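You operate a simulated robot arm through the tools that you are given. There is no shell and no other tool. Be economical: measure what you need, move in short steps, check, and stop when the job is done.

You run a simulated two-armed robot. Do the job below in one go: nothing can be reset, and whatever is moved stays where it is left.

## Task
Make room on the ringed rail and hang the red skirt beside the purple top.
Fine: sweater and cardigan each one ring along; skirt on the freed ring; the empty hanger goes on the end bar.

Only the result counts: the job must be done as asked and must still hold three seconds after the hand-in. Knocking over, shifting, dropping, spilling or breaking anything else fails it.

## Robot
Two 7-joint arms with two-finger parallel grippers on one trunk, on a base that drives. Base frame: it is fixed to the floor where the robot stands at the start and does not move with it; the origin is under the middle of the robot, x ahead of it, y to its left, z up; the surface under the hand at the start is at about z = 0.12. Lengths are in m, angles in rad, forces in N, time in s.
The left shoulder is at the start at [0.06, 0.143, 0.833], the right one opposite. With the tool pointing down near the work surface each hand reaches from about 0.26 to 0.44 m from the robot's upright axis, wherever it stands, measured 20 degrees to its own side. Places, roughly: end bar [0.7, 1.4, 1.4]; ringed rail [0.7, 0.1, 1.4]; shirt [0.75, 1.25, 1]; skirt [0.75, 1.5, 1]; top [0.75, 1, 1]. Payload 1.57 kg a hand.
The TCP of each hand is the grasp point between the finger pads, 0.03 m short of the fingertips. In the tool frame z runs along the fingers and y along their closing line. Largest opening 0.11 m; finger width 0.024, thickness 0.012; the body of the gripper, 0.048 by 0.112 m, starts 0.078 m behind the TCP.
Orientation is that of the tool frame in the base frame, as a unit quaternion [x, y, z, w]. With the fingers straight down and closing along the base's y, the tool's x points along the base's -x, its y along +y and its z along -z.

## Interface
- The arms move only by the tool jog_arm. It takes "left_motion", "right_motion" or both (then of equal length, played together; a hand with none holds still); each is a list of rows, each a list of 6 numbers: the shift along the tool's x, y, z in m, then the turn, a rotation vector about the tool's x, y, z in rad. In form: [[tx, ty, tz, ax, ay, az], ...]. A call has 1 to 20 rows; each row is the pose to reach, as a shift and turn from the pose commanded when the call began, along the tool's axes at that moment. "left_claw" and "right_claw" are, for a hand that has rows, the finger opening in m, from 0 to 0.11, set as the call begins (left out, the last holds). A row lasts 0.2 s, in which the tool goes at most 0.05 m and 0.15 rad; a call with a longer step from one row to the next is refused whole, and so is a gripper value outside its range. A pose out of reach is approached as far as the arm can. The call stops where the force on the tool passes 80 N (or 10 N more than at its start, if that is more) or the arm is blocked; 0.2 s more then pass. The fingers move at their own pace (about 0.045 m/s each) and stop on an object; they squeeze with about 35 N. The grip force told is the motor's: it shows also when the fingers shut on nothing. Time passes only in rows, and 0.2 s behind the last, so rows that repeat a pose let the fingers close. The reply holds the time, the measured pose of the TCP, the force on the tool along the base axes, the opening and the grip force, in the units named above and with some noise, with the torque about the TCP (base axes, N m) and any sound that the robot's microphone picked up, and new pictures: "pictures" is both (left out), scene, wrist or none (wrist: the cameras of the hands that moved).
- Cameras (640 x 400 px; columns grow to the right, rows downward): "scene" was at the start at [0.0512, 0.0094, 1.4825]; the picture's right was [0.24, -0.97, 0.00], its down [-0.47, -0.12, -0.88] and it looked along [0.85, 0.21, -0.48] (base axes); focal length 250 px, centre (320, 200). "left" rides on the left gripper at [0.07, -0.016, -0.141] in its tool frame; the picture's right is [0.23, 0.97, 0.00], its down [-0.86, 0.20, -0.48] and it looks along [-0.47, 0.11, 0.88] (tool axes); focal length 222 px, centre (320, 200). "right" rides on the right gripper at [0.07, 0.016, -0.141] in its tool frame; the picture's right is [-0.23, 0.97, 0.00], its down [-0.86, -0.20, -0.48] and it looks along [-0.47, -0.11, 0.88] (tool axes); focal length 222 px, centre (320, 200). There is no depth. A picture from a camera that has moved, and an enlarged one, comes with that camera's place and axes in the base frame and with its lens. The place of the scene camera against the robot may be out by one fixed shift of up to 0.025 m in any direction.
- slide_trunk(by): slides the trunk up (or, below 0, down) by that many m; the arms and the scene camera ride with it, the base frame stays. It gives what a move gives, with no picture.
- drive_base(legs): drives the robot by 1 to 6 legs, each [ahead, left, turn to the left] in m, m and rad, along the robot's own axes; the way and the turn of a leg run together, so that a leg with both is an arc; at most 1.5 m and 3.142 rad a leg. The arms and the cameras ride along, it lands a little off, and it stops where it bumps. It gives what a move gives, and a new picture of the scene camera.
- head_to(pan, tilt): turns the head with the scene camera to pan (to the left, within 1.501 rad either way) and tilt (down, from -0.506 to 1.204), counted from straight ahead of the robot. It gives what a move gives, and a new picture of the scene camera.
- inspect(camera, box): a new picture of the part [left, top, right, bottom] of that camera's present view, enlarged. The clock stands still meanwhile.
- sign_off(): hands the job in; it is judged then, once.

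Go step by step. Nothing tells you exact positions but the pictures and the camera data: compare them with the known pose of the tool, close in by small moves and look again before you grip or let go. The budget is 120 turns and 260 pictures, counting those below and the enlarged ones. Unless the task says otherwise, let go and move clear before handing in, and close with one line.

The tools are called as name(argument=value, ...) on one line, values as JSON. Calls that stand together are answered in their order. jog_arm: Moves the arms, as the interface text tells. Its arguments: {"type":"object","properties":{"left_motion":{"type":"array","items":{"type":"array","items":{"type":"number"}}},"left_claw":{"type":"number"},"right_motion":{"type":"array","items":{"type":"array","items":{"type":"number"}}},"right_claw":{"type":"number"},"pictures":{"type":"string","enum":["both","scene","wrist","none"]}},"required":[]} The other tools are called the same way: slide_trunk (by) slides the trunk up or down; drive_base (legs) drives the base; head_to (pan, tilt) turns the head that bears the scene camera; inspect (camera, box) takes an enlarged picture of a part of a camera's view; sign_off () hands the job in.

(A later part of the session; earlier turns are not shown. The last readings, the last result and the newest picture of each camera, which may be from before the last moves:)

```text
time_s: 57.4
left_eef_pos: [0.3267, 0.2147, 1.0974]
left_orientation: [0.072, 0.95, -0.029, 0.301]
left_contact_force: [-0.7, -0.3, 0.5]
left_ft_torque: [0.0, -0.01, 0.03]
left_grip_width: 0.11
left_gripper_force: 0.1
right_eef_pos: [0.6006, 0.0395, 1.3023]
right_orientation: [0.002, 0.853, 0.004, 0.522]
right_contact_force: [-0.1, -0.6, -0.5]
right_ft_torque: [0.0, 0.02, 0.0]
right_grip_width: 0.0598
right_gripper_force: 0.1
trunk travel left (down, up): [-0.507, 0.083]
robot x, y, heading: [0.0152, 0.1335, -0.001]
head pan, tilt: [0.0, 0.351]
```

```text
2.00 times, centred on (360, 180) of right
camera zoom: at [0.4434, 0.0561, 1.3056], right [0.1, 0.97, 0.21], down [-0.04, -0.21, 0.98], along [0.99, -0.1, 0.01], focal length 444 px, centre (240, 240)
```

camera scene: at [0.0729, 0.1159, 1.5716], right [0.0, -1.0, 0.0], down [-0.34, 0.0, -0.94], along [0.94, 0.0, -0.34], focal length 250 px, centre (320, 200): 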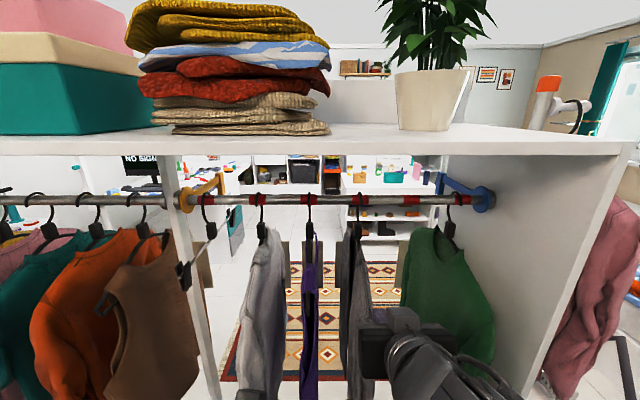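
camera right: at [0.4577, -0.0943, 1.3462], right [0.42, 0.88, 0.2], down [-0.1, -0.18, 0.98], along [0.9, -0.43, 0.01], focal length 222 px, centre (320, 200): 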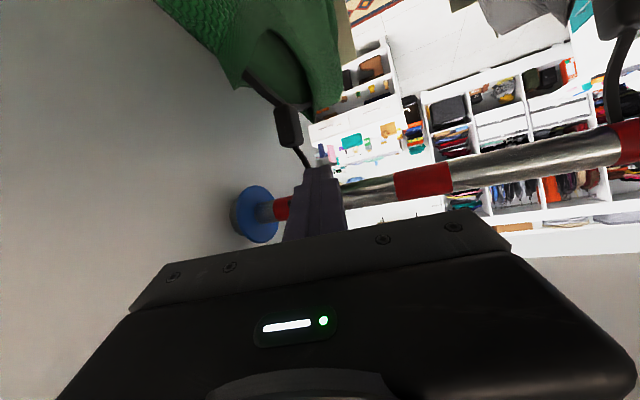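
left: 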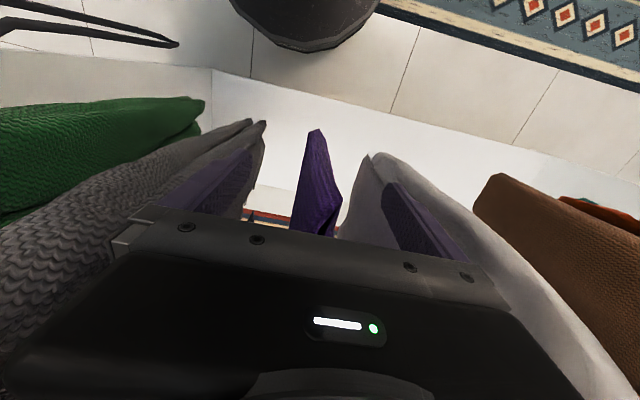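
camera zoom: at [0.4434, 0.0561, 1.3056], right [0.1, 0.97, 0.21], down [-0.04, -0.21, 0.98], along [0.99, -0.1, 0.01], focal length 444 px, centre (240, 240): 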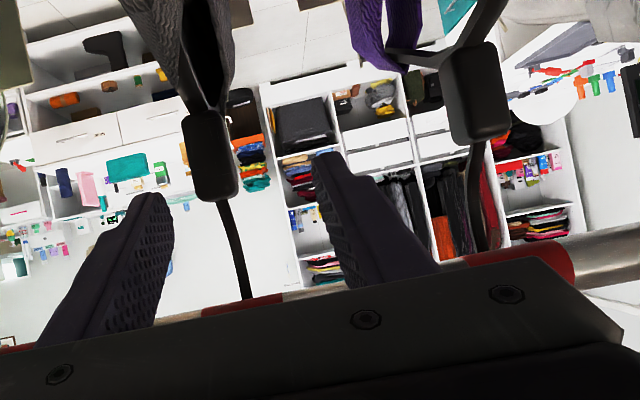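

The sweater's block is at y≈0.024. I'll shift, advance and close on it.

jog_arm(right_motion=[[-0.002, -0.015, 0.02, 0, 0, 0], [-0.004, -0.016, 0.06, 0, 0, 0], [-0.008, -0.016, 0.09, 0, 0, 0], [-0.008, -0.016, 0.107, 0, 0, 0], [-0.008, -0.016, 0.107, 0, 0, 0]], pictures="wrist")

jog_arm(right_motion=[[0, 0, 0, 0, 0, 0], [0, 0, 0, 0, 0, 0], [0, 0, 0, 0, 0, 0], [0, 0, 0, 0, 0, 0]], right_claw=0.0, pictures="wrist")

```text
time_s: 58.6
left_eef_pos: [0.3199, 0.2129, 1.1005]
left_orientation: [0.072, 0.95, -0.028, 0.303]
left_contact_force: [0.1, 0.3, -0.2]
left_ft_torque: [-0.01, 0.0, -0.02]
left_grip_width: 0.1099
left_gripper_force: 0.1
right_eef_pos: [0.6938, 0.028, 1.2718]
right_orientation: [-0.002, 0.85, 0.007, 0.527]
right_contact_force: [-46.1, -3.4, 11.1]
right_ft_torque: [0.31, -2.91, 0.24]
right_grip_width: 0.06
right_gripper_force: 0.2
trunk travel left (down, up): [-0.507, 0.083]
robot x, y, heading: [0.0166, 0.1284, -0.004]
head pan, tilt: [0.0, 0.351]
camera right: at [0.5363, 0.042, 1.2737], right [0.09, 0.97, 0.21], down [-0.05, -0.21, 0.98], along [0.99, -0.1, 0.03], focal length 222 px, centre (320, 200)
```

right: 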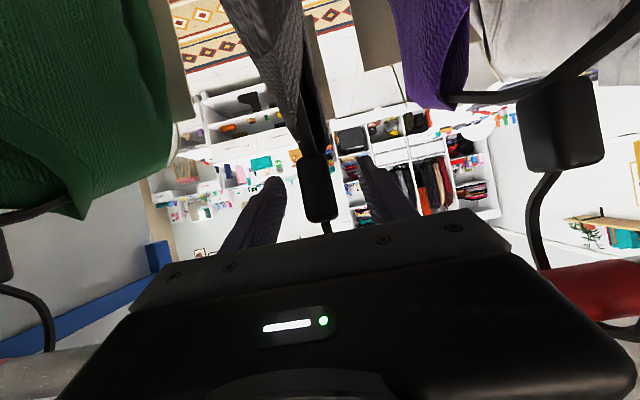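

```text
time_s: 59.6
left_eef_pos: [0.3203, 0.2136, 1.1007]
left_orientation: [0.071, 0.949, -0.028, 0.304]
left_contact_force: [-0.5, -1.0, 0.1]
left_ft_torque: [0.0, -0.01, 0.02]
left_grip_width: 0.1101
left_gripper_force: 0.0
right_eef_pos: [0.693, 0.0271, 1.2726]
right_orientation: [0.0, 0.85, 0.006, 0.526]
right_contact_force: [-46.2, -0.1, 17.7]
right_ft_torque: [0.22, -2.64, 0.05]
right_grip_width: 0.0213
right_gripper_force: 28.6
trunk travel left (down, up): [-0.507, 0.083]
robot x, y, heading: [0.0196, 0.1303, -0.005]
head pan, tilt: [0.0, 0.351]
camera right: at [0.5363, 0.0423, 1.2737], right [0.1, 0.97, 0.21], down [-0.05, -0.21, 0.98], along [0.99, -0.1, 0.03], focal length 222 px, centre (320, 200)
```

right: 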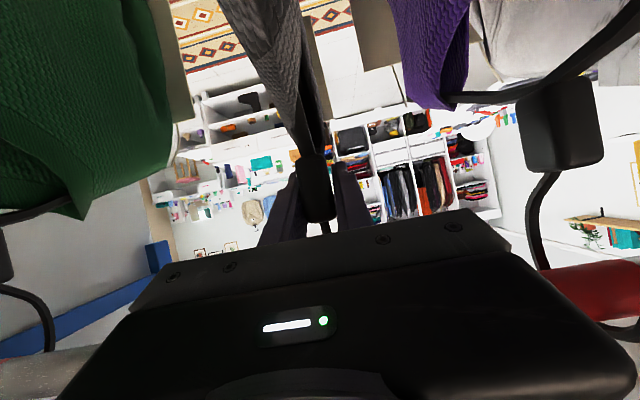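

Gripped at 21 mm, but there's a 46 N push back on the hand. I'll look at the scene for what it is touching.

inspect(camera="scene", box=[240, 120, 560, 320])

```text
2.00 times, centred on (400, 220) of scene
camera zoom: at [0.0615, 0.1163, 1.5721], right [0.0, -1.0, 0.0], down [-0.34, 0.0, -0.94], along [0.94, 0.0, -0.34], focal length 499 px, centre (160, 160)
```

zoom: 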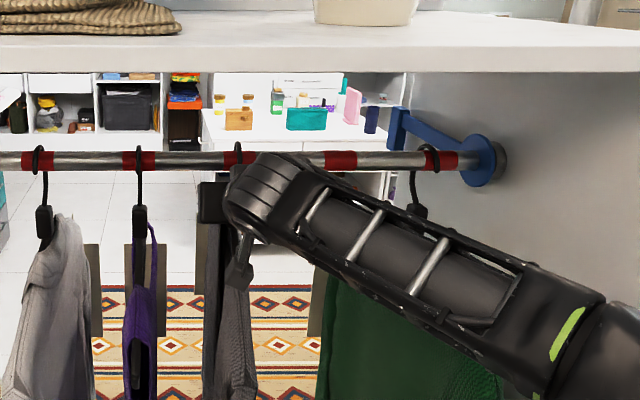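

The readings place the contact at about x≈0.65, z≈1.345, so the palm's upper edge is pressing the hook tip or rail. I'll open, come back and lower slightly, then regrip.

jog_arm(right_motion=[[0, 0, -0.005, 0, 0, 0], [0.004, 0, -0.012, 0, 0, 0], [0.012, 0, -0.014, 0, 0, 0], [0.012, 0, -0.014, 0, 0, 0]], right_claw=0.05, pictures="none")

jog_arm(right_motion=[[0, 0, 0, 0, 0, 0], [0, 0, 0, 0, 0, 0], [0, 0, 0, 0, 0, 0], [0, 0, 0, 0, 0, 0]], right_claw=0.0, pictures="wrist")

```text
time_s: 60.6
left_eef_pos: [0.3284, 0.2147, 1.0985]
left_orientation: [0.072, 0.951, -0.028, 0.3]
left_contact_force: [-0.6, -0.7, -0.7]
left_ft_torque: [-0.01, 0.0, 0.03]
left_grip_width: 0.11
left_gripper_force: 0.1
right_eef_pos: [0.686, 0.0239, 1.2585]
right_orientation: [0.002, 0.854, 0.004, 0.52]
right_contact_force: [-0.4, -0.2, 0.0]
right_ft_torque: [0.0, 0.01, 0.02]
right_grip_width: 0.0502
right_gripper_force: 0.1
trunk travel left (down, up): [-0.507, 0.083]
robot x, y, heading: [0.0175, 0.1305, -0.004]
head pan, tilt: [0.0, 0.351]
```

```text
time_s: 61.6
left_eef_pos: [0.3269, 0.2136, 1.0995]
left_orientation: [0.071, 0.951, -0.028, 0.301]
left_contact_force: [-0.3, -0.8, 0.5]
left_ft_torque: [-0.02, 0.0, 0.02]
left_grip_width: 0.1098
left_gripper_force: 0.1
right_eef_pos: [0.685, 0.026, 1.2605]
right_orientation: [0.0, 0.854, 0.006, 0.521]
right_contact_force: [0.5, 0.8, 0.0]
right_ft_torque: [-0.2, -0.19, -0.01]
right_grip_width: 0.0201
right_gripper_force: 33.7
trunk travel left (down, up): [-0.507, 0.083]
robot x, y, heading: [0.0197, 0.1274, -0.006]
head pan, tilt: [0.0, 0.351]
camera right: at [0.5278, 0.0405, 1.2632], right [0.1, 0.97, 0.21], down [-0.03, -0.21, 0.98], along [0.99, -0.1, 0.01], focal length 222 px, centre (320, 200)
```

right: 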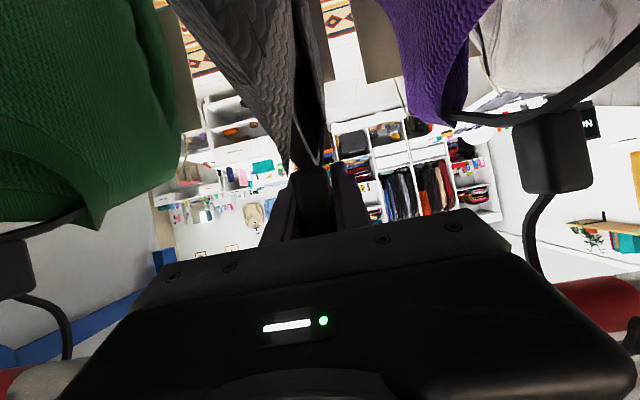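

Clean grip with no load. Comparing the two grip positions, the ring spacing is about 0.128 m. I'll lift slightly and slide the sweater one ring to the right.

jog_arm(right_motion=[[-0.005, 0, -0.002, 0, 0, 0], [-0.005, -0.03, -0.002, 0, 0, 0], [-0.005, -0.06, -0.002, 0, 0, 0], [-0.005, -0.09, -0.002, 0, 0, 0], [-0.005, -0.12, -0.002, 0, 0, 0], [-0.005, -0.127, -0.002, 0, 0, 0], [-0.005, -0.127, -0.002, 0, 0, 0]], pictures="wrist")

inspect(camera="scene", box=[300, 150, 500, 275])

```text
time_s: 63.2
left_eef_pos: [0.3293, 0.2146, 1.0987]
left_orientation: [0.071, 0.951, -0.028, 0.301]
left_contact_force: [-0.4, -0.6, -0.2]
left_ft_torque: [0.0, -0.01, -0.01]
left_grip_width: 0.1099
left_gripper_force: 0.0
right_eef_pos: [0.6867, -0.1015, 1.2621]
right_orientation: [0.001, 0.853, 0.005, 0.521]
right_contact_force: [-0.5, -0.1, -4.3]
right_ft_torque: [0.0, -0.22, 0.0]
right_grip_width: 0.0198
right_gripper_force: 33.8
trunk travel left (down, up): [-0.507, 0.083]
robot x, y, heading: [0.0185, 0.1262, -0.003]
head pan, tilt: [0.0, 0.351]
camera right: at [0.5288, -0.0863, 1.2656], right [0.1, 0.97, 0.21], down [-0.03, -0.21, 0.98], along [0.99, -0.1, 0.01], focal length 222 px, centre (320, 200)
```

right: 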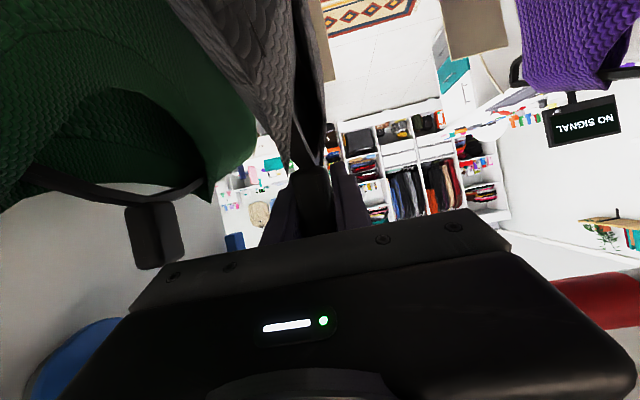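

```text
3.20 times, centred on (400, 212) of scene
camera zoom: at [0.0735, 0.1158, 1.5716], right [0.0, -1.0, 0.0], down [-0.34, 0.0, -0.94], along [0.94, 0.0, -0.34], focal length 799 px, centre (64, 160)
```

zoom: 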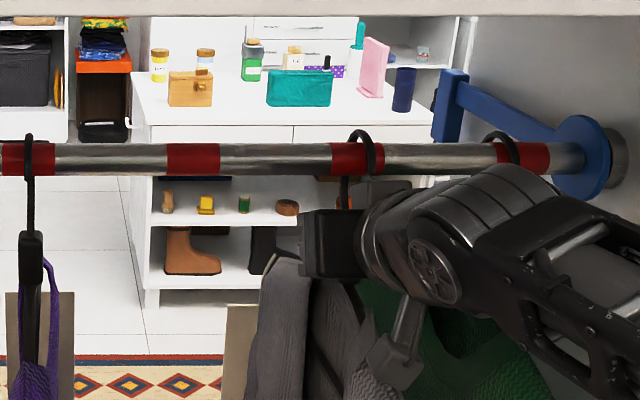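

The sweater's hook is on the fifth ring. I'll lower it, release and back out.

jog_arm(right_motion=[[0, 0.004, 0, 0, 0, 0], [0.006, 0.004, 0.002, 0, 0, 0], [0.006, 0.004, 0.002, 0, 0, 0]], pictures="none")

jog_arm(right_motion=[[0, 0, 0, 0, 0, 0], [0, 0, 0, 0, 0, 0], [0, 0, -0.02, 0, 0, 0], [0, 0, -0.07, 0, 0, 0], [0, 0, -0.12, 0, 0, 0], [0, 0, -0.17, 0, 0, 0], [0, 0, -0.22, 0, 0, 0], [0.04, 0, -0.25, 0, 0, 0], [0.09, 0, -0.25, 0, 0, 0], [0.13, 0, -0.23, 0, 0, 0]], right_claw=0.05, pictures="scene")

inspect(camera="scene", box=[360, 150, 520, 250])

```text
time_s: 64.0
left_eef_pos: [0.328, 0.2143, 1.0993]
left_orientation: [0.071, 0.951, -0.028, 0.3]
left_contact_force: [0.6, 1.0, 0.1]
left_ft_torque: [-0.02, -0.02, -0.01]
left_grip_width: 0.11
left_gripper_force: 0.0
right_eef_pos: [0.6864, -0.0981, 1.2608]
right_orientation: [0.0, 0.852, 0.005, 0.523]
right_contact_force: [4.7, -0.2, 5.3]
right_ft_torque: [0.03, 0.56, 0.03]
right_grip_width: 0.0198
right_gripper_force: 33.5
trunk travel left (down, up): [-0.507, 0.083]
robot x, y, heading: [0.0198, 0.1298, 0.001]
head pan, tilt: [0.0, 0.351]
```

```text
time_s: 66.2
left_eef_pos: [0.3269, 0.2134, 1.099]
left_orientation: [0.072, 0.951, -0.028, 0.301]
left_contact_force: [-0.5, -0.2, -0.7]
left_ft_torque: [0.0, 0.02, 0.02]
left_grip_width: 0.1099
left_gripper_force: 0.1
right_eef_pos: [0.4201, -0.1035, 1.2442]
right_orientation: [0.0, 0.853, 0.005, 0.521]
right_contact_force: [0.0, -0.7, 0.1]
right_ft_torque: [-0.01, 0.02, 0.0]
right_grip_width: 0.0502
right_gripper_force: 0.0
trunk travel left (down, up): [-0.507, 0.083]
robot x, y, heading: [0.019, 0.1304, -0.006]
head pan, tilt: [0.0, 0.351]
camera scene: at [0.0729, 0.116, 1.5717], right [0.0, -1.0, 0.0], down [-0.34, 0.0, -0.94], along [0.94, 0.0, -0.34], focal length 250 px, centre (320, 200)
```

scene: 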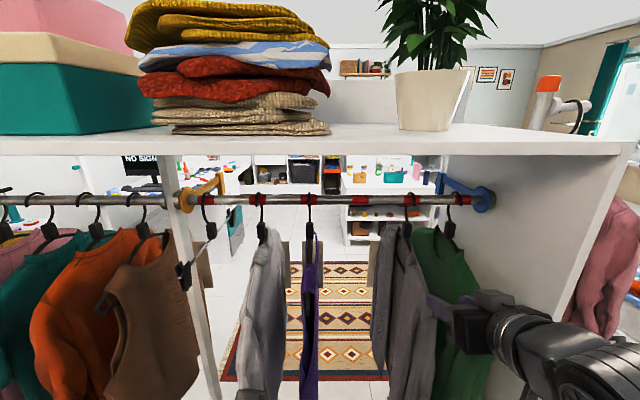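

```text
4.00 times, centred on (440, 200) of scene
camera zoom: at [0.0729, 0.116, 1.5717], right [0.0, -1.0, 0.0], down [-0.34, 0.0, -0.94], along [0.94, 0.0, -0.34], focal length 999 px, centre (-160, 200)
```

zoom: 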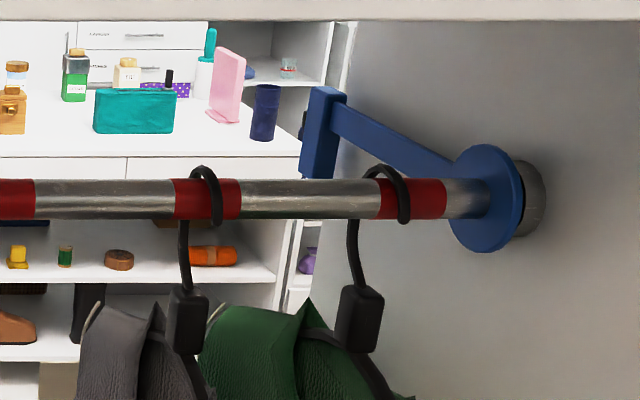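

Both look right: sweater on ring five, cardigan on ring six. Now I'll pull the right hand back and look left toward the end bar to plan the drive.

jog_arm(right_motion=[[0.02, 0, -0.04, 0, 0, 0], [0.05, 0, -0.07, 0, 0, 0], [0.08, 0, -0.08, 0, 0, 0], [0.08, 0, -0.08, 0, 0, 0]], pictures="none")

head_to(pan=1.35, tilt=0.55)

```text
time_s: 67.2
left_eef_pos: [0.3282, 0.214, 1.0986]
left_orientation: [0.071, 0.951, -0.028, 0.3]
left_contact_force: [1.0, -0.2, 0.2]
left_ft_torque: [0.01, 0.0, 0.0]
left_grip_width: 0.1101
left_gripper_force: 0.1
right_eef_pos: [0.3122, -0.1019, 1.2108]
right_orientation: [0.0, 0.854, 0.005, 0.521]
right_contact_force: [1.0, -0.8, 0.2]
right_ft_torque: [-0.04, -0.02, -0.04]
right_grip_width: 0.0499
right_gripper_force: 0.2
trunk travel left (down, up): [-0.507, 0.083]
robot x, y, heading: [0.0166, 0.1282, -0.008]
head pan, tilt: [0.0, 0.351]
```

```text
time_s: 68.7
left_eef_pos: [0.3272, 0.213, 1.0995]
left_orientation: [0.072, 0.951, -0.028, 0.3]
left_contact_force: [0.2, -0.1, -0.1]
left_ft_torque: [0.02, 0.01, 0.02]
left_grip_width: 0.1096
left_gripper_force: 0.0
right_eef_pos: [0.3124, -0.1016, 1.2117]
right_orientation: [0.0, 0.853, 0.005, 0.521]
right_contact_force: [-0.3, 0.1, -0.5]
right_ft_torque: [0.01, -0.01, 0.0]
right_grip_width: 0.0501
right_gripper_force: 0.0
trunk travel left (down, up): [-0.507, 0.083]
robot x, y, heading: [0.0183, 0.1313, -0.004]
head pan, tilt: [1.349, 0.55]
camera scene: at [-0.0001, 0.2039, 1.5534], right [0.97, -0.22, 0.0], down [-0.12, -0.51, -0.85], along [0.19, 0.83, -0.52], focal length 250 px, centre (320, 200)
```

scene: 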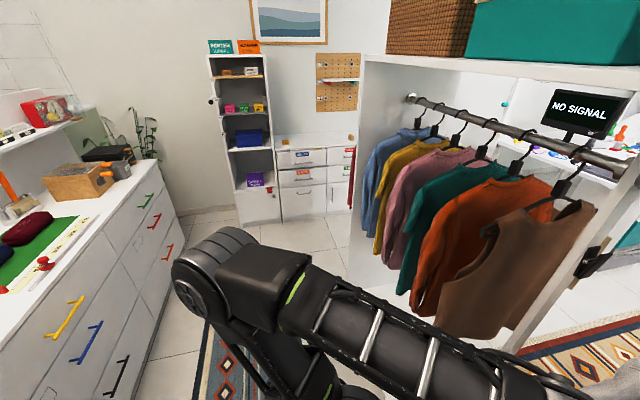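

There is ample room along the closet front. I'll drive left about 0.95 m and look at the end bar from there.

drive_base(legs=[[-0.05, 0.95, 0]])

head_to(pan=0.45, tilt=0.3)

```text
time_s: 73.6
left_eef_pos: [0.2881, 1.1522, 1.0994]
left_orientation: [0.077, 0.95, -0.03, 0.3]
left_contact_force: [1.4, -0.2, 0.5]
left_ft_torque: [-0.03, -0.01, 0.0]
left_grip_width: 0.1098
left_gripper_force: 0.1
right_eef_pos: [0.2706, 0.8373, 1.211]
right_orientation: [0.007, 0.853, 0.001, 0.522]
right_contact_force: [0.5, -0.2, 0.6]
right_ft_torque: [0.04, 0.02, 0.02]
right_grip_width: 0.0499
right_gripper_force: 0.1
trunk travel left (down, up): [-0.507, 0.083]
robot x, y, heading: [-0.0219, 1.0739, -0.015]
head pan, tilt: [1.349, 0.55]
camera scene: at [-0.0397, 1.1473, 1.5533], right [0.97, -0.23, 0.0], down [-0.12, -0.51, -0.85], along [0.2, 0.83, -0.52], focal length 250 px, centre (320, 200)
```

scene: 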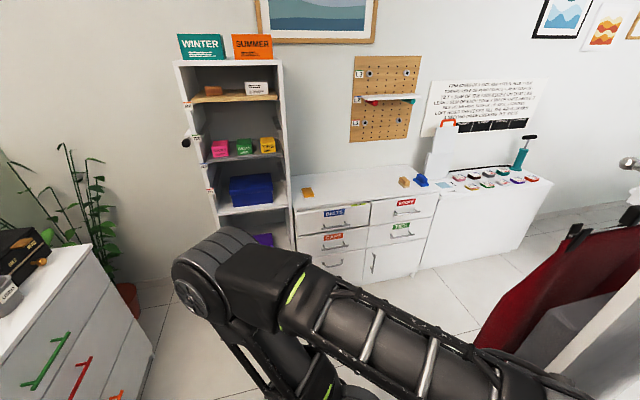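

```text
time_s: 74.8
left_eef_pos: [0.2872, 1.1526, 1.0992]
left_orientation: [0.078, 0.95, -0.03, 0.3]
left_contact_force: [0.7, 0.0, 0.7]
left_ft_torque: [0.0, 0.0, -0.02]
left_grip_width: 0.1098
left_gripper_force: 0.0
right_eef_pos: [0.2695, 0.838, 1.2121]
right_orientation: [0.006, 0.853, 0.002, 0.522]
right_contact_force: [0.4, 0.6, -0.6]
right_ft_torque: [-0.05, -0.03, -0.02]
right_grip_width: 0.05
right_gripper_force: 0.1
trunk travel left (down, up): [-0.507, 0.083]
robot x, y, heading: [-0.0264, 1.0721, -0.013]
head pan, tilt: [0.45, 0.3]
camera scene: at [0.0238, 1.099, 1.5763], right [0.42, -0.91, 0.0], down [-0.27, -0.12, -0.96], along [0.87, 0.4, -0.3], focal length 250 px, centre (320, 200)
```

scene: 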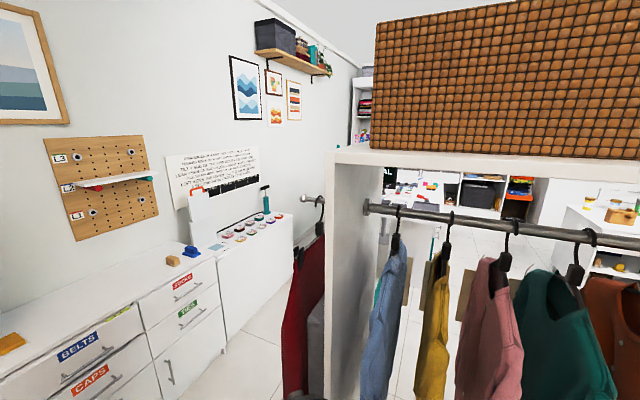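

The end bar is a short peg sticking out of the left panel with the skirt's hanger on it. I'll go 0.3 m further left for a face-on view.

drive_base(legs=[[0, 0.3, 0.01]])

head_to(pan=0.1, tilt=0.35)

inspect(camera="scene", box=[200, 100, 440, 250])

```text
time_s: 76.8
left_eef_pos: [0.289, 1.4572, 1.0992]
left_orientation: [0.069, 0.951, -0.027, 0.3]
left_contact_force: [-0.4, 1.1, 0.6]
left_ft_torque: [0.01, -0.03, 0.0]
left_grip_width: 0.1099
left_gripper_force: 0.0
right_eef_pos: [0.2759, 1.1395, 1.2109]
right_orientation: [-0.001, 0.853, 0.005, 0.522]
right_contact_force: [0.0, 0.0, 0.7]
right_ft_torque: [-0.02, -0.02, -0.02]
right_grip_width: 0.0502
right_gripper_force: 0.1
trunk travel left (down, up): [-0.507, 0.083]
robot x, y, heading: [-0.0229, 1.37, 0.002]
head pan, tilt: [0.45, 0.3]
camera scene: at [0.025, 1.3977, 1.5763], right [0.44, -0.9, 0.0], down [-0.27, -0.13, -0.96], along [0.86, 0.42, -0.3], focal length 250 px, centre (320, 200)
```

scene: 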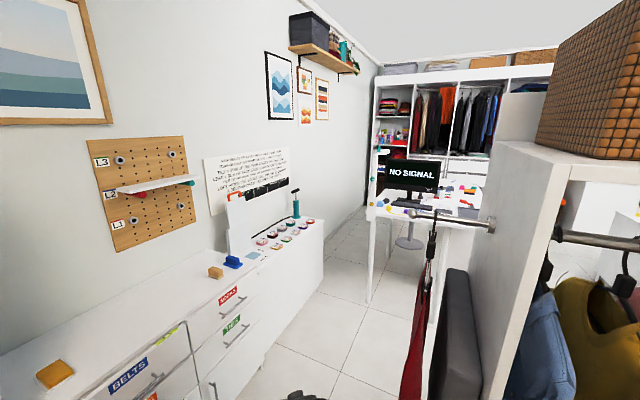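

```text
time_s: 77.7
left_eef_pos: [0.2891, 1.4547, 1.0989]
left_orientation: [0.069, 0.951, -0.028, 0.3]
left_contact_force: [-0.9, -0.7, -0.3]
left_ft_torque: [0.0, -0.02, 0.03]
left_grip_width: 0.1096
left_gripper_force: 0.1
right_eef_pos: [0.2753, 1.1397, 1.2116]
right_orientation: [-0.002, 0.853, 0.006, 0.522]
right_contact_force: [-0.4, 0.2, 0.9]
right_ft_torque: [-0.01, -0.02, 0.0]
right_grip_width: 0.05
right_gripper_force: 0.1
trunk travel left (down, up): [-0.507, 0.083]
robot x, y, heading: [-0.0241, 1.3681, 0.005]
head pan, tilt: [0.099, 0.351]
camera scene: at [0.0337, 1.3653, 1.5716], right [0.1, -0.99, 0.0], down [-0.34, -0.04, -0.94], along [0.93, 0.1, -0.34], focal length 250 px, centre (320, 200)
```

scene: 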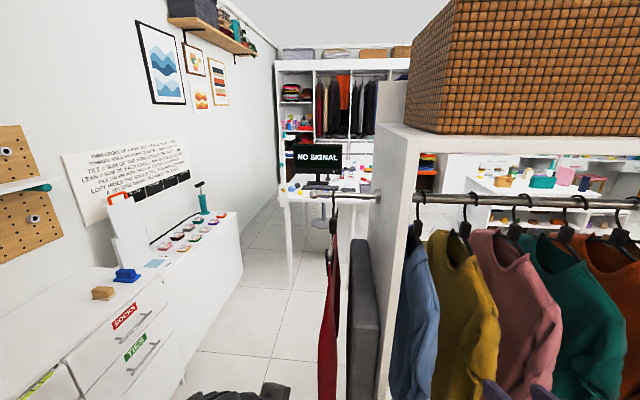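

```text
2.67 times, centred on (320, 175) of scene
camera zoom: at [0.0337, 1.3653, 1.5716], right [0.1, -0.99, 0.0], down [-0.34, -0.04, -0.94], along [0.93, 0.1, -0.34], focal length 666 px, centre (320, 267)
```

zoom: 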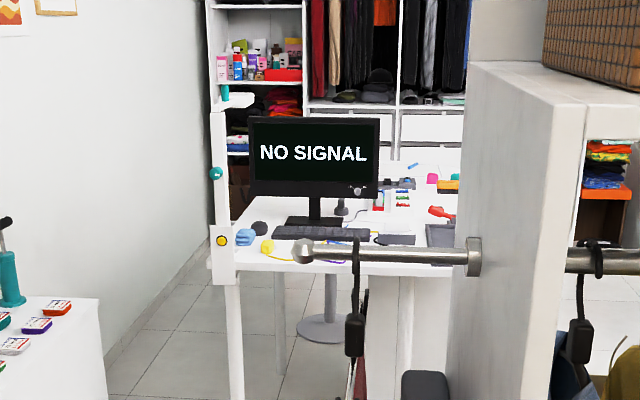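

The bar ends in a knob, with the skirt's hook near y≈1.41 and a tall grey cushion between skirt and panel. I need to see which way the hook opens.

inspect(camera="scene", box=[290, 170, 390, 232])

inspect(camera="scene", box=[270, 220, 430, 400])

```text
6.40 times, centred on (340, 201) of scene
camera zoom: at [0.0337, 1.3653, 1.5716], right [0.1, -0.99, 0.0], down [-0.34, -0.04, -0.94], along [0.93, 0.1, -0.34], focal length 1598 px, centre (192, 194)
```

zoom: 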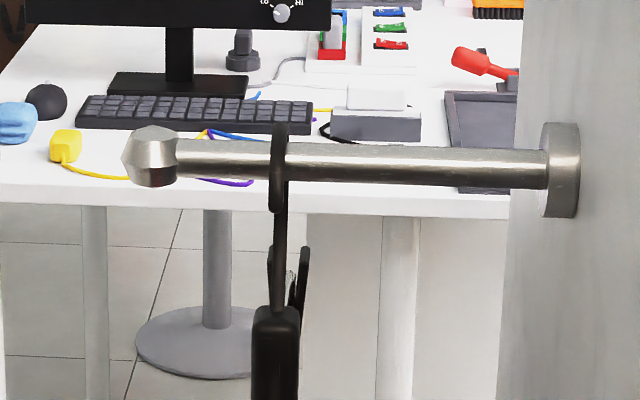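

```text
2.22 times, centred on (350, 310) of scene
camera zoom: at [0.0337, 1.3653, 1.5716], right [0.1, -0.99, 0.0], down [-0.34, -0.04, -0.94], along [0.93, 0.1, -0.34], focal length 555 px, centre (253, -44)
```

zoom: 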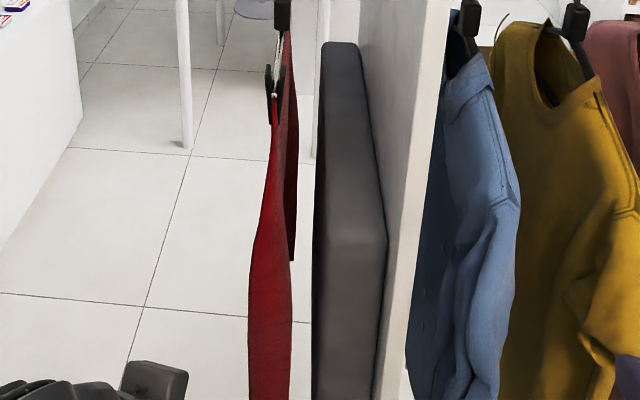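

The stem passes behind the bar and the tip is in front, so the skirt can slide off over the knob. At the ringed rail it will have to pass under and come up from behind. That needs a flatter hand, so I'll lower the trunk and shift left.

slide_trunk(by=-0.12)

drive_base(legs=[[0, 0.19, -0.005]])

jog_arm(right_motion=[[-0.03, 0, 0.03, 0, -0.1, 0], [-0.07, 0, 0.05, 0, -0.2, 0], [-0.11, 0, 0.07, 0, -0.3, 0], [-0.15, 0, 0.09, 0, -0.36, 0], [-0.15, 0, 0.09, 0, -0.36, 0]])

```text
time_s: 79.2
left_eef_pos: [0.2888, 1.4553, 0.9777]
left_orientation: [0.068, 0.951, -0.027, 0.3]
left_contact_force: [0.4, -0.6, -0.9]
left_ft_torque: [-0.01, 0.01, 0.01]
left_grip_width: 0.1102
left_gripper_force: 0.0
right_eef_pos: [0.2751, 1.1396, 1.0912]
right_orientation: [-0.002, 0.853, 0.007, 0.522]
right_contact_force: [-1.0, 0.0, 0.5]
right_ft_torque: [0.01, 0.0, 0.03]
right_grip_width: 0.0501
right_gripper_force: 0.0
trunk travel left (down, up): [-0.387, 0.203]
robot x, y, heading: [-0.0216, 1.3646, -0.001]
head pan, tilt: [0.099, 0.351]
```

```text
time_s: 80.7
left_eef_pos: [0.2874, 1.6501, 0.9785]
left_orientation: [0.068, 0.951, -0.027, 0.3]
left_contact_force: [0.2, -0.1, 0.3]
left_ft_torque: [-0.04, -0.01, -0.04]
left_grip_width: 0.1101
left_gripper_force: 0.1
right_eef_pos: [0.2751, 1.3344, 1.0901]
right_orientation: [-0.002, 0.853, 0.005, 0.522]
right_contact_force: [-0.4, 0.1, -0.1]
right_ft_torque: [-0.02, 0.01, -0.02]
right_grip_width: 0.05
right_gripper_force: 0.1
trunk travel left (down, up): [-0.387, 0.203]
robot x, y, heading: [-0.0186, 1.5635, 0.007]
head pan, tilt: [0.099, 0.351]
camera scene: at [0.0331, 1.5601, 1.4516], right [0.1, -0.99, 0.0], down [-0.34, -0.04, -0.94], along [0.93, 0.1, -0.34], focal length 250 px, centre (320, 200)
```

scene: 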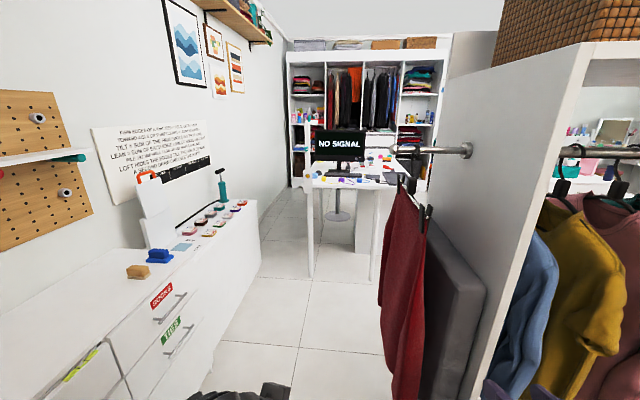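

```text
time_s: 81.9
left_eef_pos: [0.2884, 1.6491, 0.9796]
left_orientation: [0.069, 0.951, -0.027, 0.301]
left_contact_force: [0.7, -0.2, 0.5]
left_ft_torque: [0.01, 0.01, 0.0]
left_grip_width: 0.1099
left_gripper_force: 0.2
right_eef_pos: [0.4254, 1.3358, 1.1847]
right_orientation: [-0.002, 0.746, 0.007, 0.666]
right_contact_force: [-0.2, 0.2, 0.4]
right_ft_torque: [-0.02, 0.0, -0.04]
right_grip_width: 0.0501
right_gripper_force: 0.1
trunk travel left (down, up): [-0.387, 0.203]
robot x, y, heading: [-0.0252, 1.5633, 0.004]
head pan, tilt: [0.099, 0.351]
camera scene: at [0.0331, 1.5592, 1.4516], right [0.1, -0.99, 0.0], down [-0.34, -0.04, -0.94], along [0.93, 0.1, -0.34], focal length 250 px, centre (320, 200)
camera right: at [0.2759, 1.3494, 1.1318], right [0.01, 0.97, 0.23], down [-0.38, -0.21, 0.9], along [0.93, -0.1, 0.36], focal length 222 px, centre (320, 200)
```

scene: 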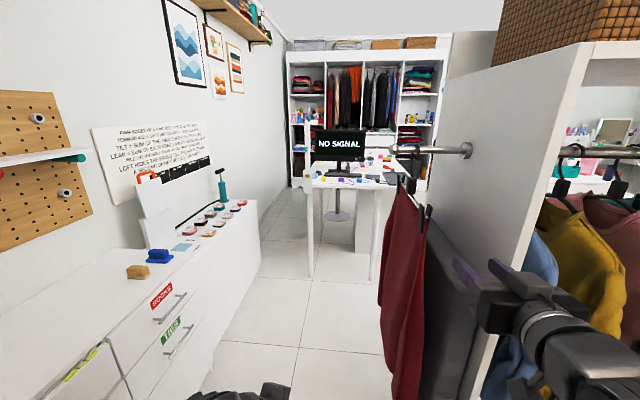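
right: 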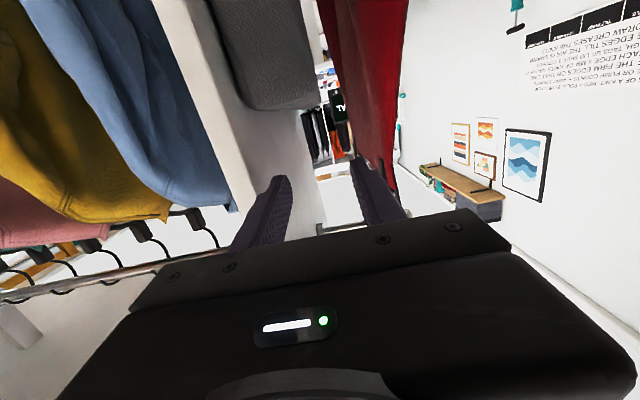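

The flatter hand pose works with no self-contact. I'll raise the hand and bring it in front of the skirt's neck block (about y≈1.42, z≈1.265).

jog_arm(right_motion=[[-0.04, 0, 0, 0, 0, 0], [-0.08, 0.02, 0, 0, 0, 0], [-0.113, 0.05, 0.01, 0, 0, 0], [-0.113, 0.085, 0.04, 0, 0, 0], [-0.113, 0.085, 0.07, 0, 0, 0], [-0.113, 0.085, 0.07, 0, 0, 0]])

inspect(camera="right", box=[200, 60, 520, 260])

inspect(camera="scene", box=[340, 110, 500, 210])

```text
time_s: 83.3
left_eef_pos: [0.2876, 1.6499, 0.9778]
left_orientation: [0.068, 0.951, -0.027, 0.301]
left_contact_force: [-0.6, -0.1, -0.5]
left_ft_torque: [0.0, 0.0, -0.01]
left_grip_width: 0.11
left_gripper_force: 0.1
right_eef_pos: [0.5067, 1.4204, 1.2914]
right_orientation: [-0.002, 0.746, 0.008, 0.666]
right_contact_force: [0.3, -0.2, 1.1]
right_ft_torque: [0.04, 0.0, 0.04]
right_grip_width: 0.0499
right_gripper_force: 0.1
trunk travel left (down, up): [-0.387, 0.203]
robot x, y, heading: [-0.0209, 1.5593, 0.002]
head pan, tilt: [0.099, 0.351]
camera scene: at [0.0331, 1.5592, 1.4516], right [0.1, -0.99, 0.0], down [-0.34, -0.04, -0.94], along [0.93, 0.1, -0.34], focal length 250 px, centre (320, 200)
camera right: at [0.3578, 1.4351, 1.2389], right [0.01, 0.97, 0.23], down [-0.38, -0.21, 0.9], along [0.93, -0.1, 0.36], focal length 222 px, centre (320, 200)
```

scene: 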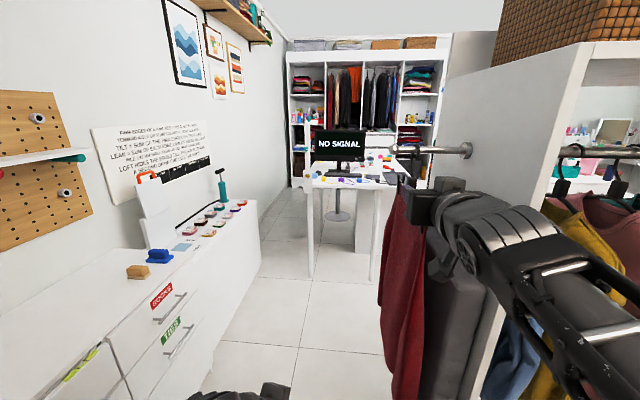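
right: 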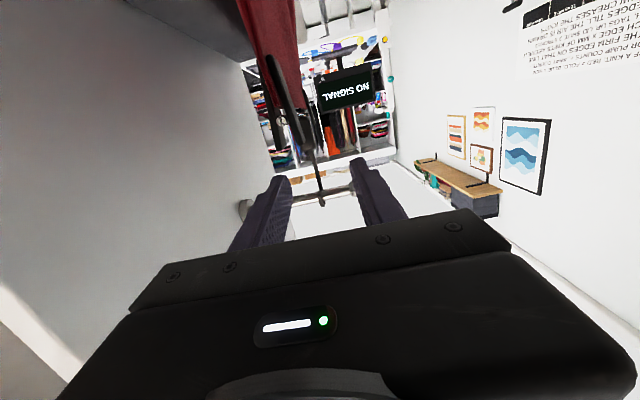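

```text
2.00 times, centred on (360, 160) of right
camera zoom: at [0.3578, 1.4351, 1.2389], right [0.01, 0.97, 0.23], down [-0.38, -0.21, 0.9], along [0.93, -0.1, 0.36], focal length 444 px, centre (240, 280)
```

zoom: 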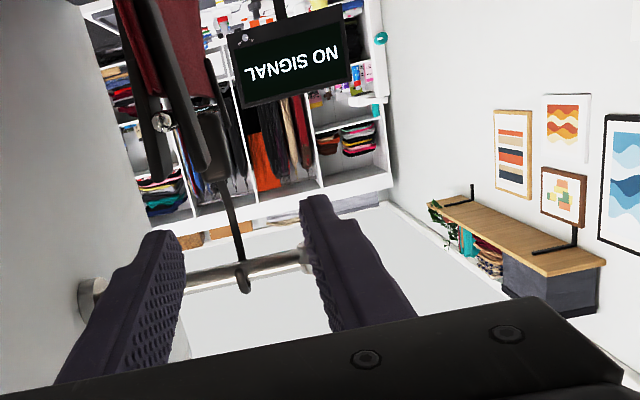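

```text
4.00 times, centred on (420, 160) of scene
camera zoom: at [0.0331, 1.5592, 1.4516], right [0.1, -0.99, 0.0], down [-0.34, -0.04, -0.94], along [0.93, 0.1, -0.34], focal length 999 px, centre (-80, 360)
```

zoom: 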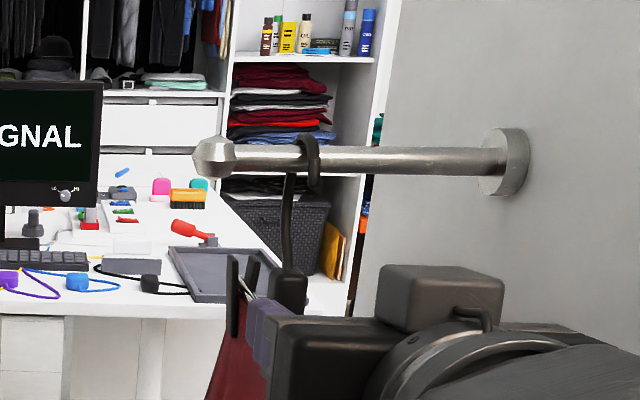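

This hanger has clips about 0.16 m in front of and behind the hook, so a flat grip on the block would run into the near clip. A better grip is the crossbar, about 5 cm in front of the block with a 30° tilt, which also stays clear of the ringed rail later. I'll re-tilt and look.

jog_arm(right_motion=[[-0.01, 0, -0.03, 0, 0, 0], [-0.025, -0.003, -0.05, 0, 0.14, 0], [-0.025, -0.005, -0.05, 0, 0.28, 0], [-0.025, -0.005, -0.05, 0, 0.41, 0], [-0.025, -0.005, -0.05, 0, 0.41, 0]])

inspect(camera="right", box=[200, 60, 520, 260])

inspect(camera="scene", box=[340, 130, 500, 230])

```text
time_s: 84.5
left_eef_pos: [0.2879, 1.6484, 0.9803]
left_orientation: [0.068, 0.951, -0.027, 0.301]
left_contact_force: [0.7, -0.1, -0.3]
left_ft_torque: [0.0, -0.03, -0.04]
left_grip_width: 0.1099
left_gripper_force: 0.1
right_eef_pos: [0.4586, 1.4134, 1.3213]
right_orientation: [-0.002, 0.866, 0.006, 0.5]
right_contact_force: [0.1, 0.0, -0.4]
right_ft_torque: [-0.02, -0.02, -0.01]
right_grip_width: 0.0501
right_gripper_force: 0.1
trunk travel left (down, up): [-0.387, 0.203]
robot x, y, heading: [-0.0219, 1.5637, 0.002]
head pan, tilt: [0.099, 0.351]
camera scene: at [0.0331, 1.5593, 1.4516], right [0.1, -0.99, 0.0], down [-0.34, -0.04, -0.94], along [0.93, 0.1, -0.34], focal length 250 px, centre (320, 200)
camera right: at [0.3009, 1.4276, 1.3322], right [0.1, 0.97, 0.21], down [0.02, -0.21, 0.98], along [0.99, -0.1, -0.04], focal length 222 px, centre (320, 200)
```

scene: 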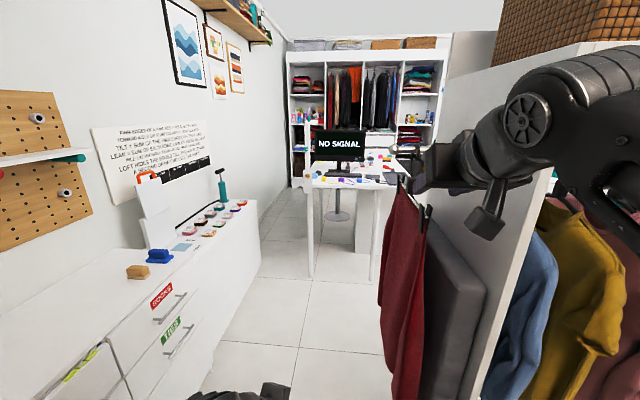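
right: 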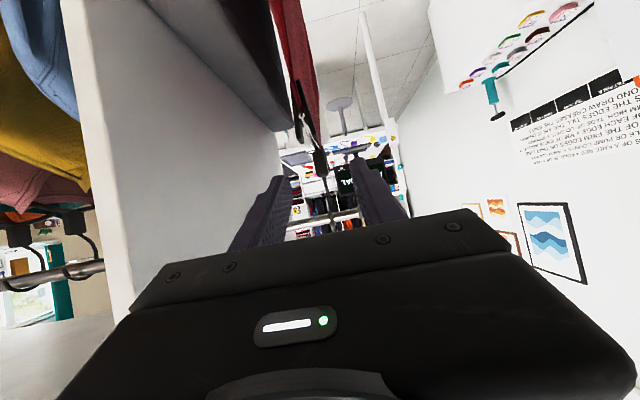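

```text
2.00 times, centred on (360, 160) of right
camera zoom: at [0.3009, 1.4276, 1.3322], right [0.1, 0.97, 0.21], down [0.02, -0.21, 0.98], along [0.99, -0.1, -0.04], focal length 444 px, centre (240, 280)
```

zoom: 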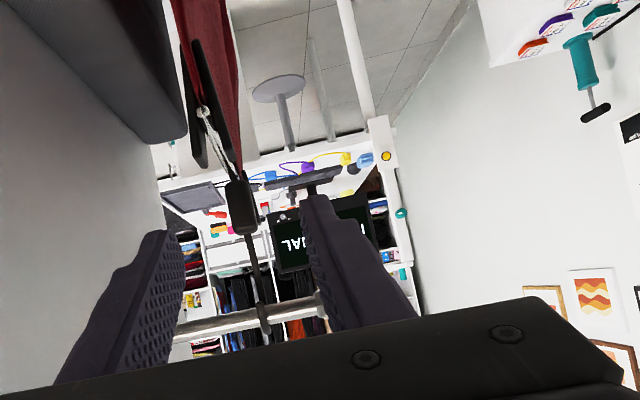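

```text
4.00 times, centred on (420, 180) of scene
camera zoom: at [0.0331, 1.5593, 1.4516], right [0.1, -0.99, 0.0], down [-0.34, -0.04, -0.94], along [0.93, 0.1, -0.34], focal length 999 px, centre (-80, 280)
```

zoom: 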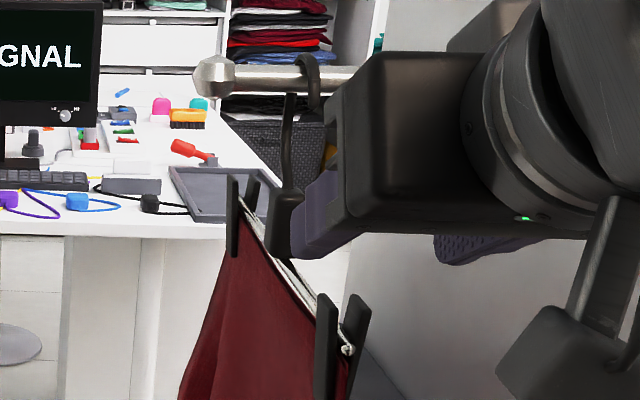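

The near clip is at about (0.547, 1.40, top 1.255) and the crossbar at z≈1.226. I'll tilt a bit more, and move in over the clip to about 5 cm short of the grip, then check.

jog_arm(right_motion=[[0, -0.008, 0.02, 0, 0.09, 0], [-0.003, -0.014, 0.06, 0, 0.09, 0], [-0.008, -0.0145, 0.1, 0, 0.09, 0], [-0.014, -0.0145, 0.14, 0, 0.09, 0], [-0.014, -0.0145, 0.14, 0, 0.09, 0]], pictures="none")

inspect(camera="right", box=[200, 40, 520, 240])

inspect(camera="scene", box=[340, 130, 500, 230])

```text
time_s: 85.7
left_eef_pos: [0.2877, 1.6497, 0.9794]
left_orientation: [0.067, 0.951, -0.027, 0.3]
left_contact_force: [0.0, 0.3, -0.1]
left_ft_torque: [0.0, 0.02, 0.0]
left_grip_width: 0.1101
left_gripper_force: 0.1
right_eef_pos: [0.5865, 1.3996, 1.2608]
right_orientation: [-0.002, 0.887, 0.006, 0.462]
right_contact_force: [-0.1, -0.4, -0.5]
right_ft_torque: [-0.01, -0.01, 0.0]
right_grip_width: 0.0501
right_gripper_force: 0.0
trunk travel left (down, up): [-0.387, 0.203]
robot x, y, heading: [-0.0192, 1.5605, 0.004]
head pan, tilt: [0.099, 0.351]
```

```text
2.00 times, centred on (360, 140) of right
camera zoom: at [0.4297, 1.4128, 1.2874], right [0.12, 0.97, 0.19], down [0.1, -0.21, 0.97], along [0.99, -0.1, -0.12], focal length 444 px, centre (240, 320)
```

zoom: 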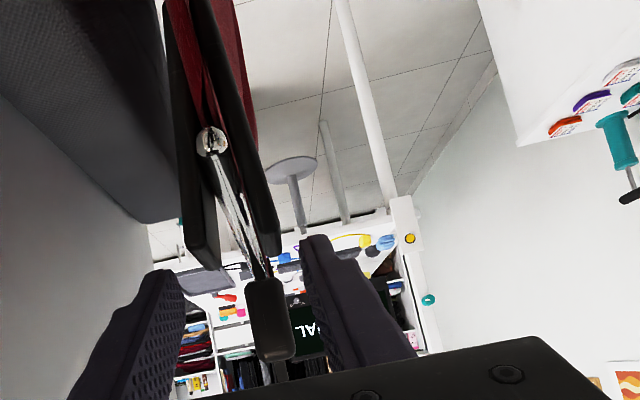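

```text
4.00 times, centred on (420, 180) of scene
camera zoom: at [0.033, 1.5594, 1.4516], right [0.1, -0.99, 0.0], down [-0.34, -0.04, -0.94], along [0.93, 0.1, -0.34], focal length 999 px, centre (-80, 280)
```

zoom: 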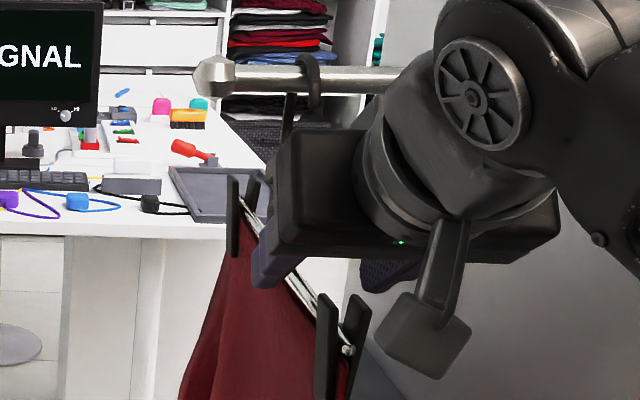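

Well aligned. I'll move in the last 6.5 cm and close on the crossbar.

jog_arm(right_motion=[[-0.003, 0.002, 0.03, 0, 0, 0], [-0.007, 0.002, 0.066, 0, 0, 0], [-0.007, 0.002, 0.066, 0, 0, 0]], pictures="wrist")

jog_arm(right_motion=[[0, 0, 0, 0, 0, 0], [0, 0, 0, 0, 0, 0], [0, 0, 0, 0, 0, 0], [0, 0, 0, 0, 0, 0]], right_claw=0.0, pictures="both")

```text
time_s: 86.5
left_eef_pos: [0.287, 1.6497, 0.9791]
left_orientation: [0.068, 0.951, -0.027, 0.3]
left_contact_force: [-0.2, -0.2, 0.6]
left_ft_torque: [-0.01, 0.0, 0.0]
left_grip_width: 0.11
left_gripper_force: 0.1
right_eef_pos: [0.6442, 1.4045, 1.2302]
right_orientation: [-0.003, 0.887, 0.007, 0.461]
right_contact_force: [0.1, -0.8, 0.5]
right_ft_torque: [0.03, 0.0, 0.0]
right_grip_width: 0.0503
right_gripper_force: 0.0
trunk travel left (down, up): [-0.387, 0.203]
robot x, y, heading: [-0.0243, 1.5627, 0.009]
head pan, tilt: [0.099, 0.351]
camera right: at [0.488, 1.4184, 1.2557], right [0.12, 0.97, 0.19], down [0.1, -0.21, 0.97], along [0.99, -0.1, -0.12], focal length 222 px, centre (320, 200)
```

right: 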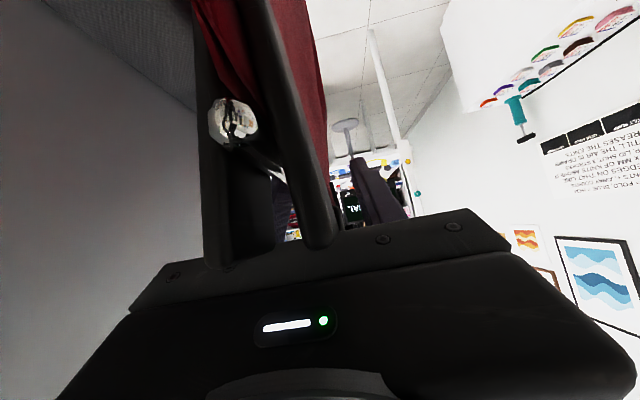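

```text
time_s: 87.5
left_eef_pos: [0.287, 1.6501, 0.9782]
left_orientation: [0.069, 0.951, -0.027, 0.3]
left_contact_force: [-0.4, 0.2, -0.1]
left_ft_torque: [0.03, 0.04, -0.01]
left_grip_width: 0.11
left_gripper_force: 0.1
right_eef_pos: [0.6441, 1.4055, 1.23]
right_orientation: [-0.003, 0.887, 0.007, 0.461]
right_contact_force: [1.0, 0.5, 1.3]
right_ft_torque: [-0.03, 0.06, 0.01]
right_grip_width: 0.0197
right_gripper_force: 34.3
trunk travel left (down, up): [-0.387, 0.203]
robot x, y, heading: [-0.0196, 1.5622, 0.001]
head pan, tilt: [0.099, 0.351]
camera scene: at [0.0333, 1.5594, 1.4516], right [0.1, -0.99, 0.0], down [-0.34, -0.04, -0.94], along [0.93, 0.1, -0.34], focal length 250 px, centre (320, 200)
camera right: at [0.4879, 1.4185, 1.2558], right [0.12, 0.97, 0.19], down [0.1, -0.21, 0.97], along [0.99, -0.1, -0.13], focal length 222 px, centre (320, 200)
```

scene: 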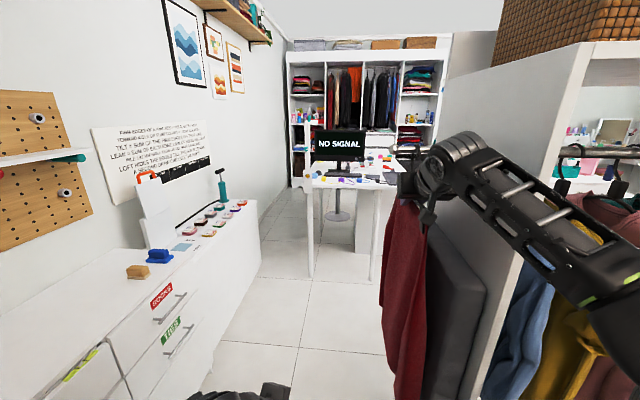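
right: 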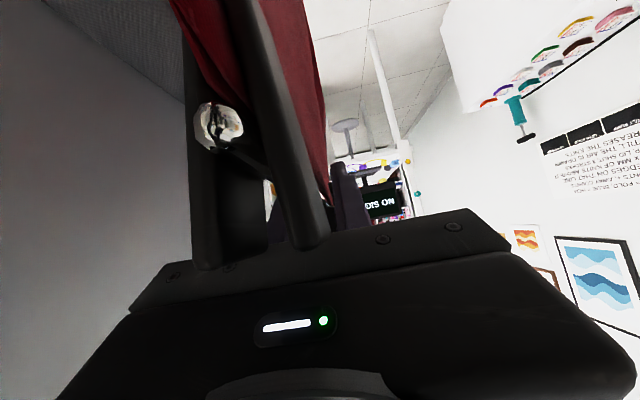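

Something 2 cm thick is held firmly at the crossbar and block. I'll lift 12 mm and check that the hanger follows before sliding.

jog_arm(right_motion=[[-0.005, 0, -0.0035, 0, 0, 0], [-0.01, 0, -0.007, 0, 0, 0], [-0.01, 0.015, -0.007, 0, 0, 0], [-0.01, 0.015, -0.007, 0, 0, 0]], pictures="none")

inspect(camera="scene", box=[340, 130, 500, 230])

```text
time_s: 88.5
left_eef_pos: [0.2891, 1.65, 0.9781]
left_orientation: [0.067, 0.951, -0.026, 0.3]
left_contact_force: [-0.2, 0.5, -1.1]
left_ft_torque: [-0.02, 0.03, -0.01]
left_grip_width: 0.1102
left_gripper_force: 0.0
right_eef_pos: [0.6442, 1.4187, 1.2419]
right_orientation: [-0.002, 0.888, 0.006, 0.46]
right_contact_force: [-0.5, -0.2, -3.4]
right_ft_torque: [0.04, 0.04, 0.03]
right_grip_width: 0.0199
right_gripper_force: 33.4
trunk travel left (down, up): [-0.387, 0.203]
robot x, y, heading: [-0.0199, 1.5619, 0.007]
head pan, tilt: [0.099, 0.351]
```

```text
4.00 times, centred on (420, 180) of scene
camera zoom: at [0.0337, 1.5591, 1.4516], right [0.1, -0.99, 0.0], down [-0.34, -0.04, -0.94], along [0.93, 0.1, -0.34], focal length 999 px, centre (-80, 280)
```

zoom: 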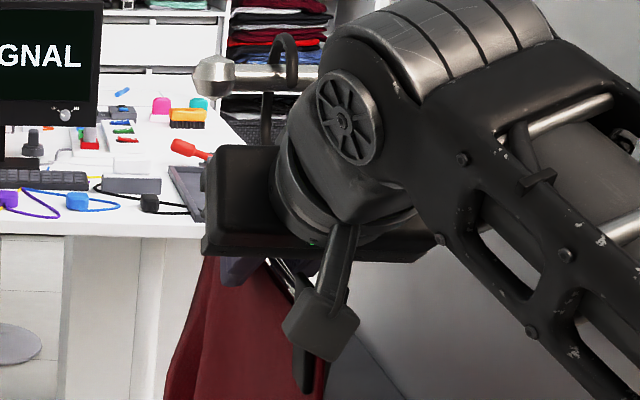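

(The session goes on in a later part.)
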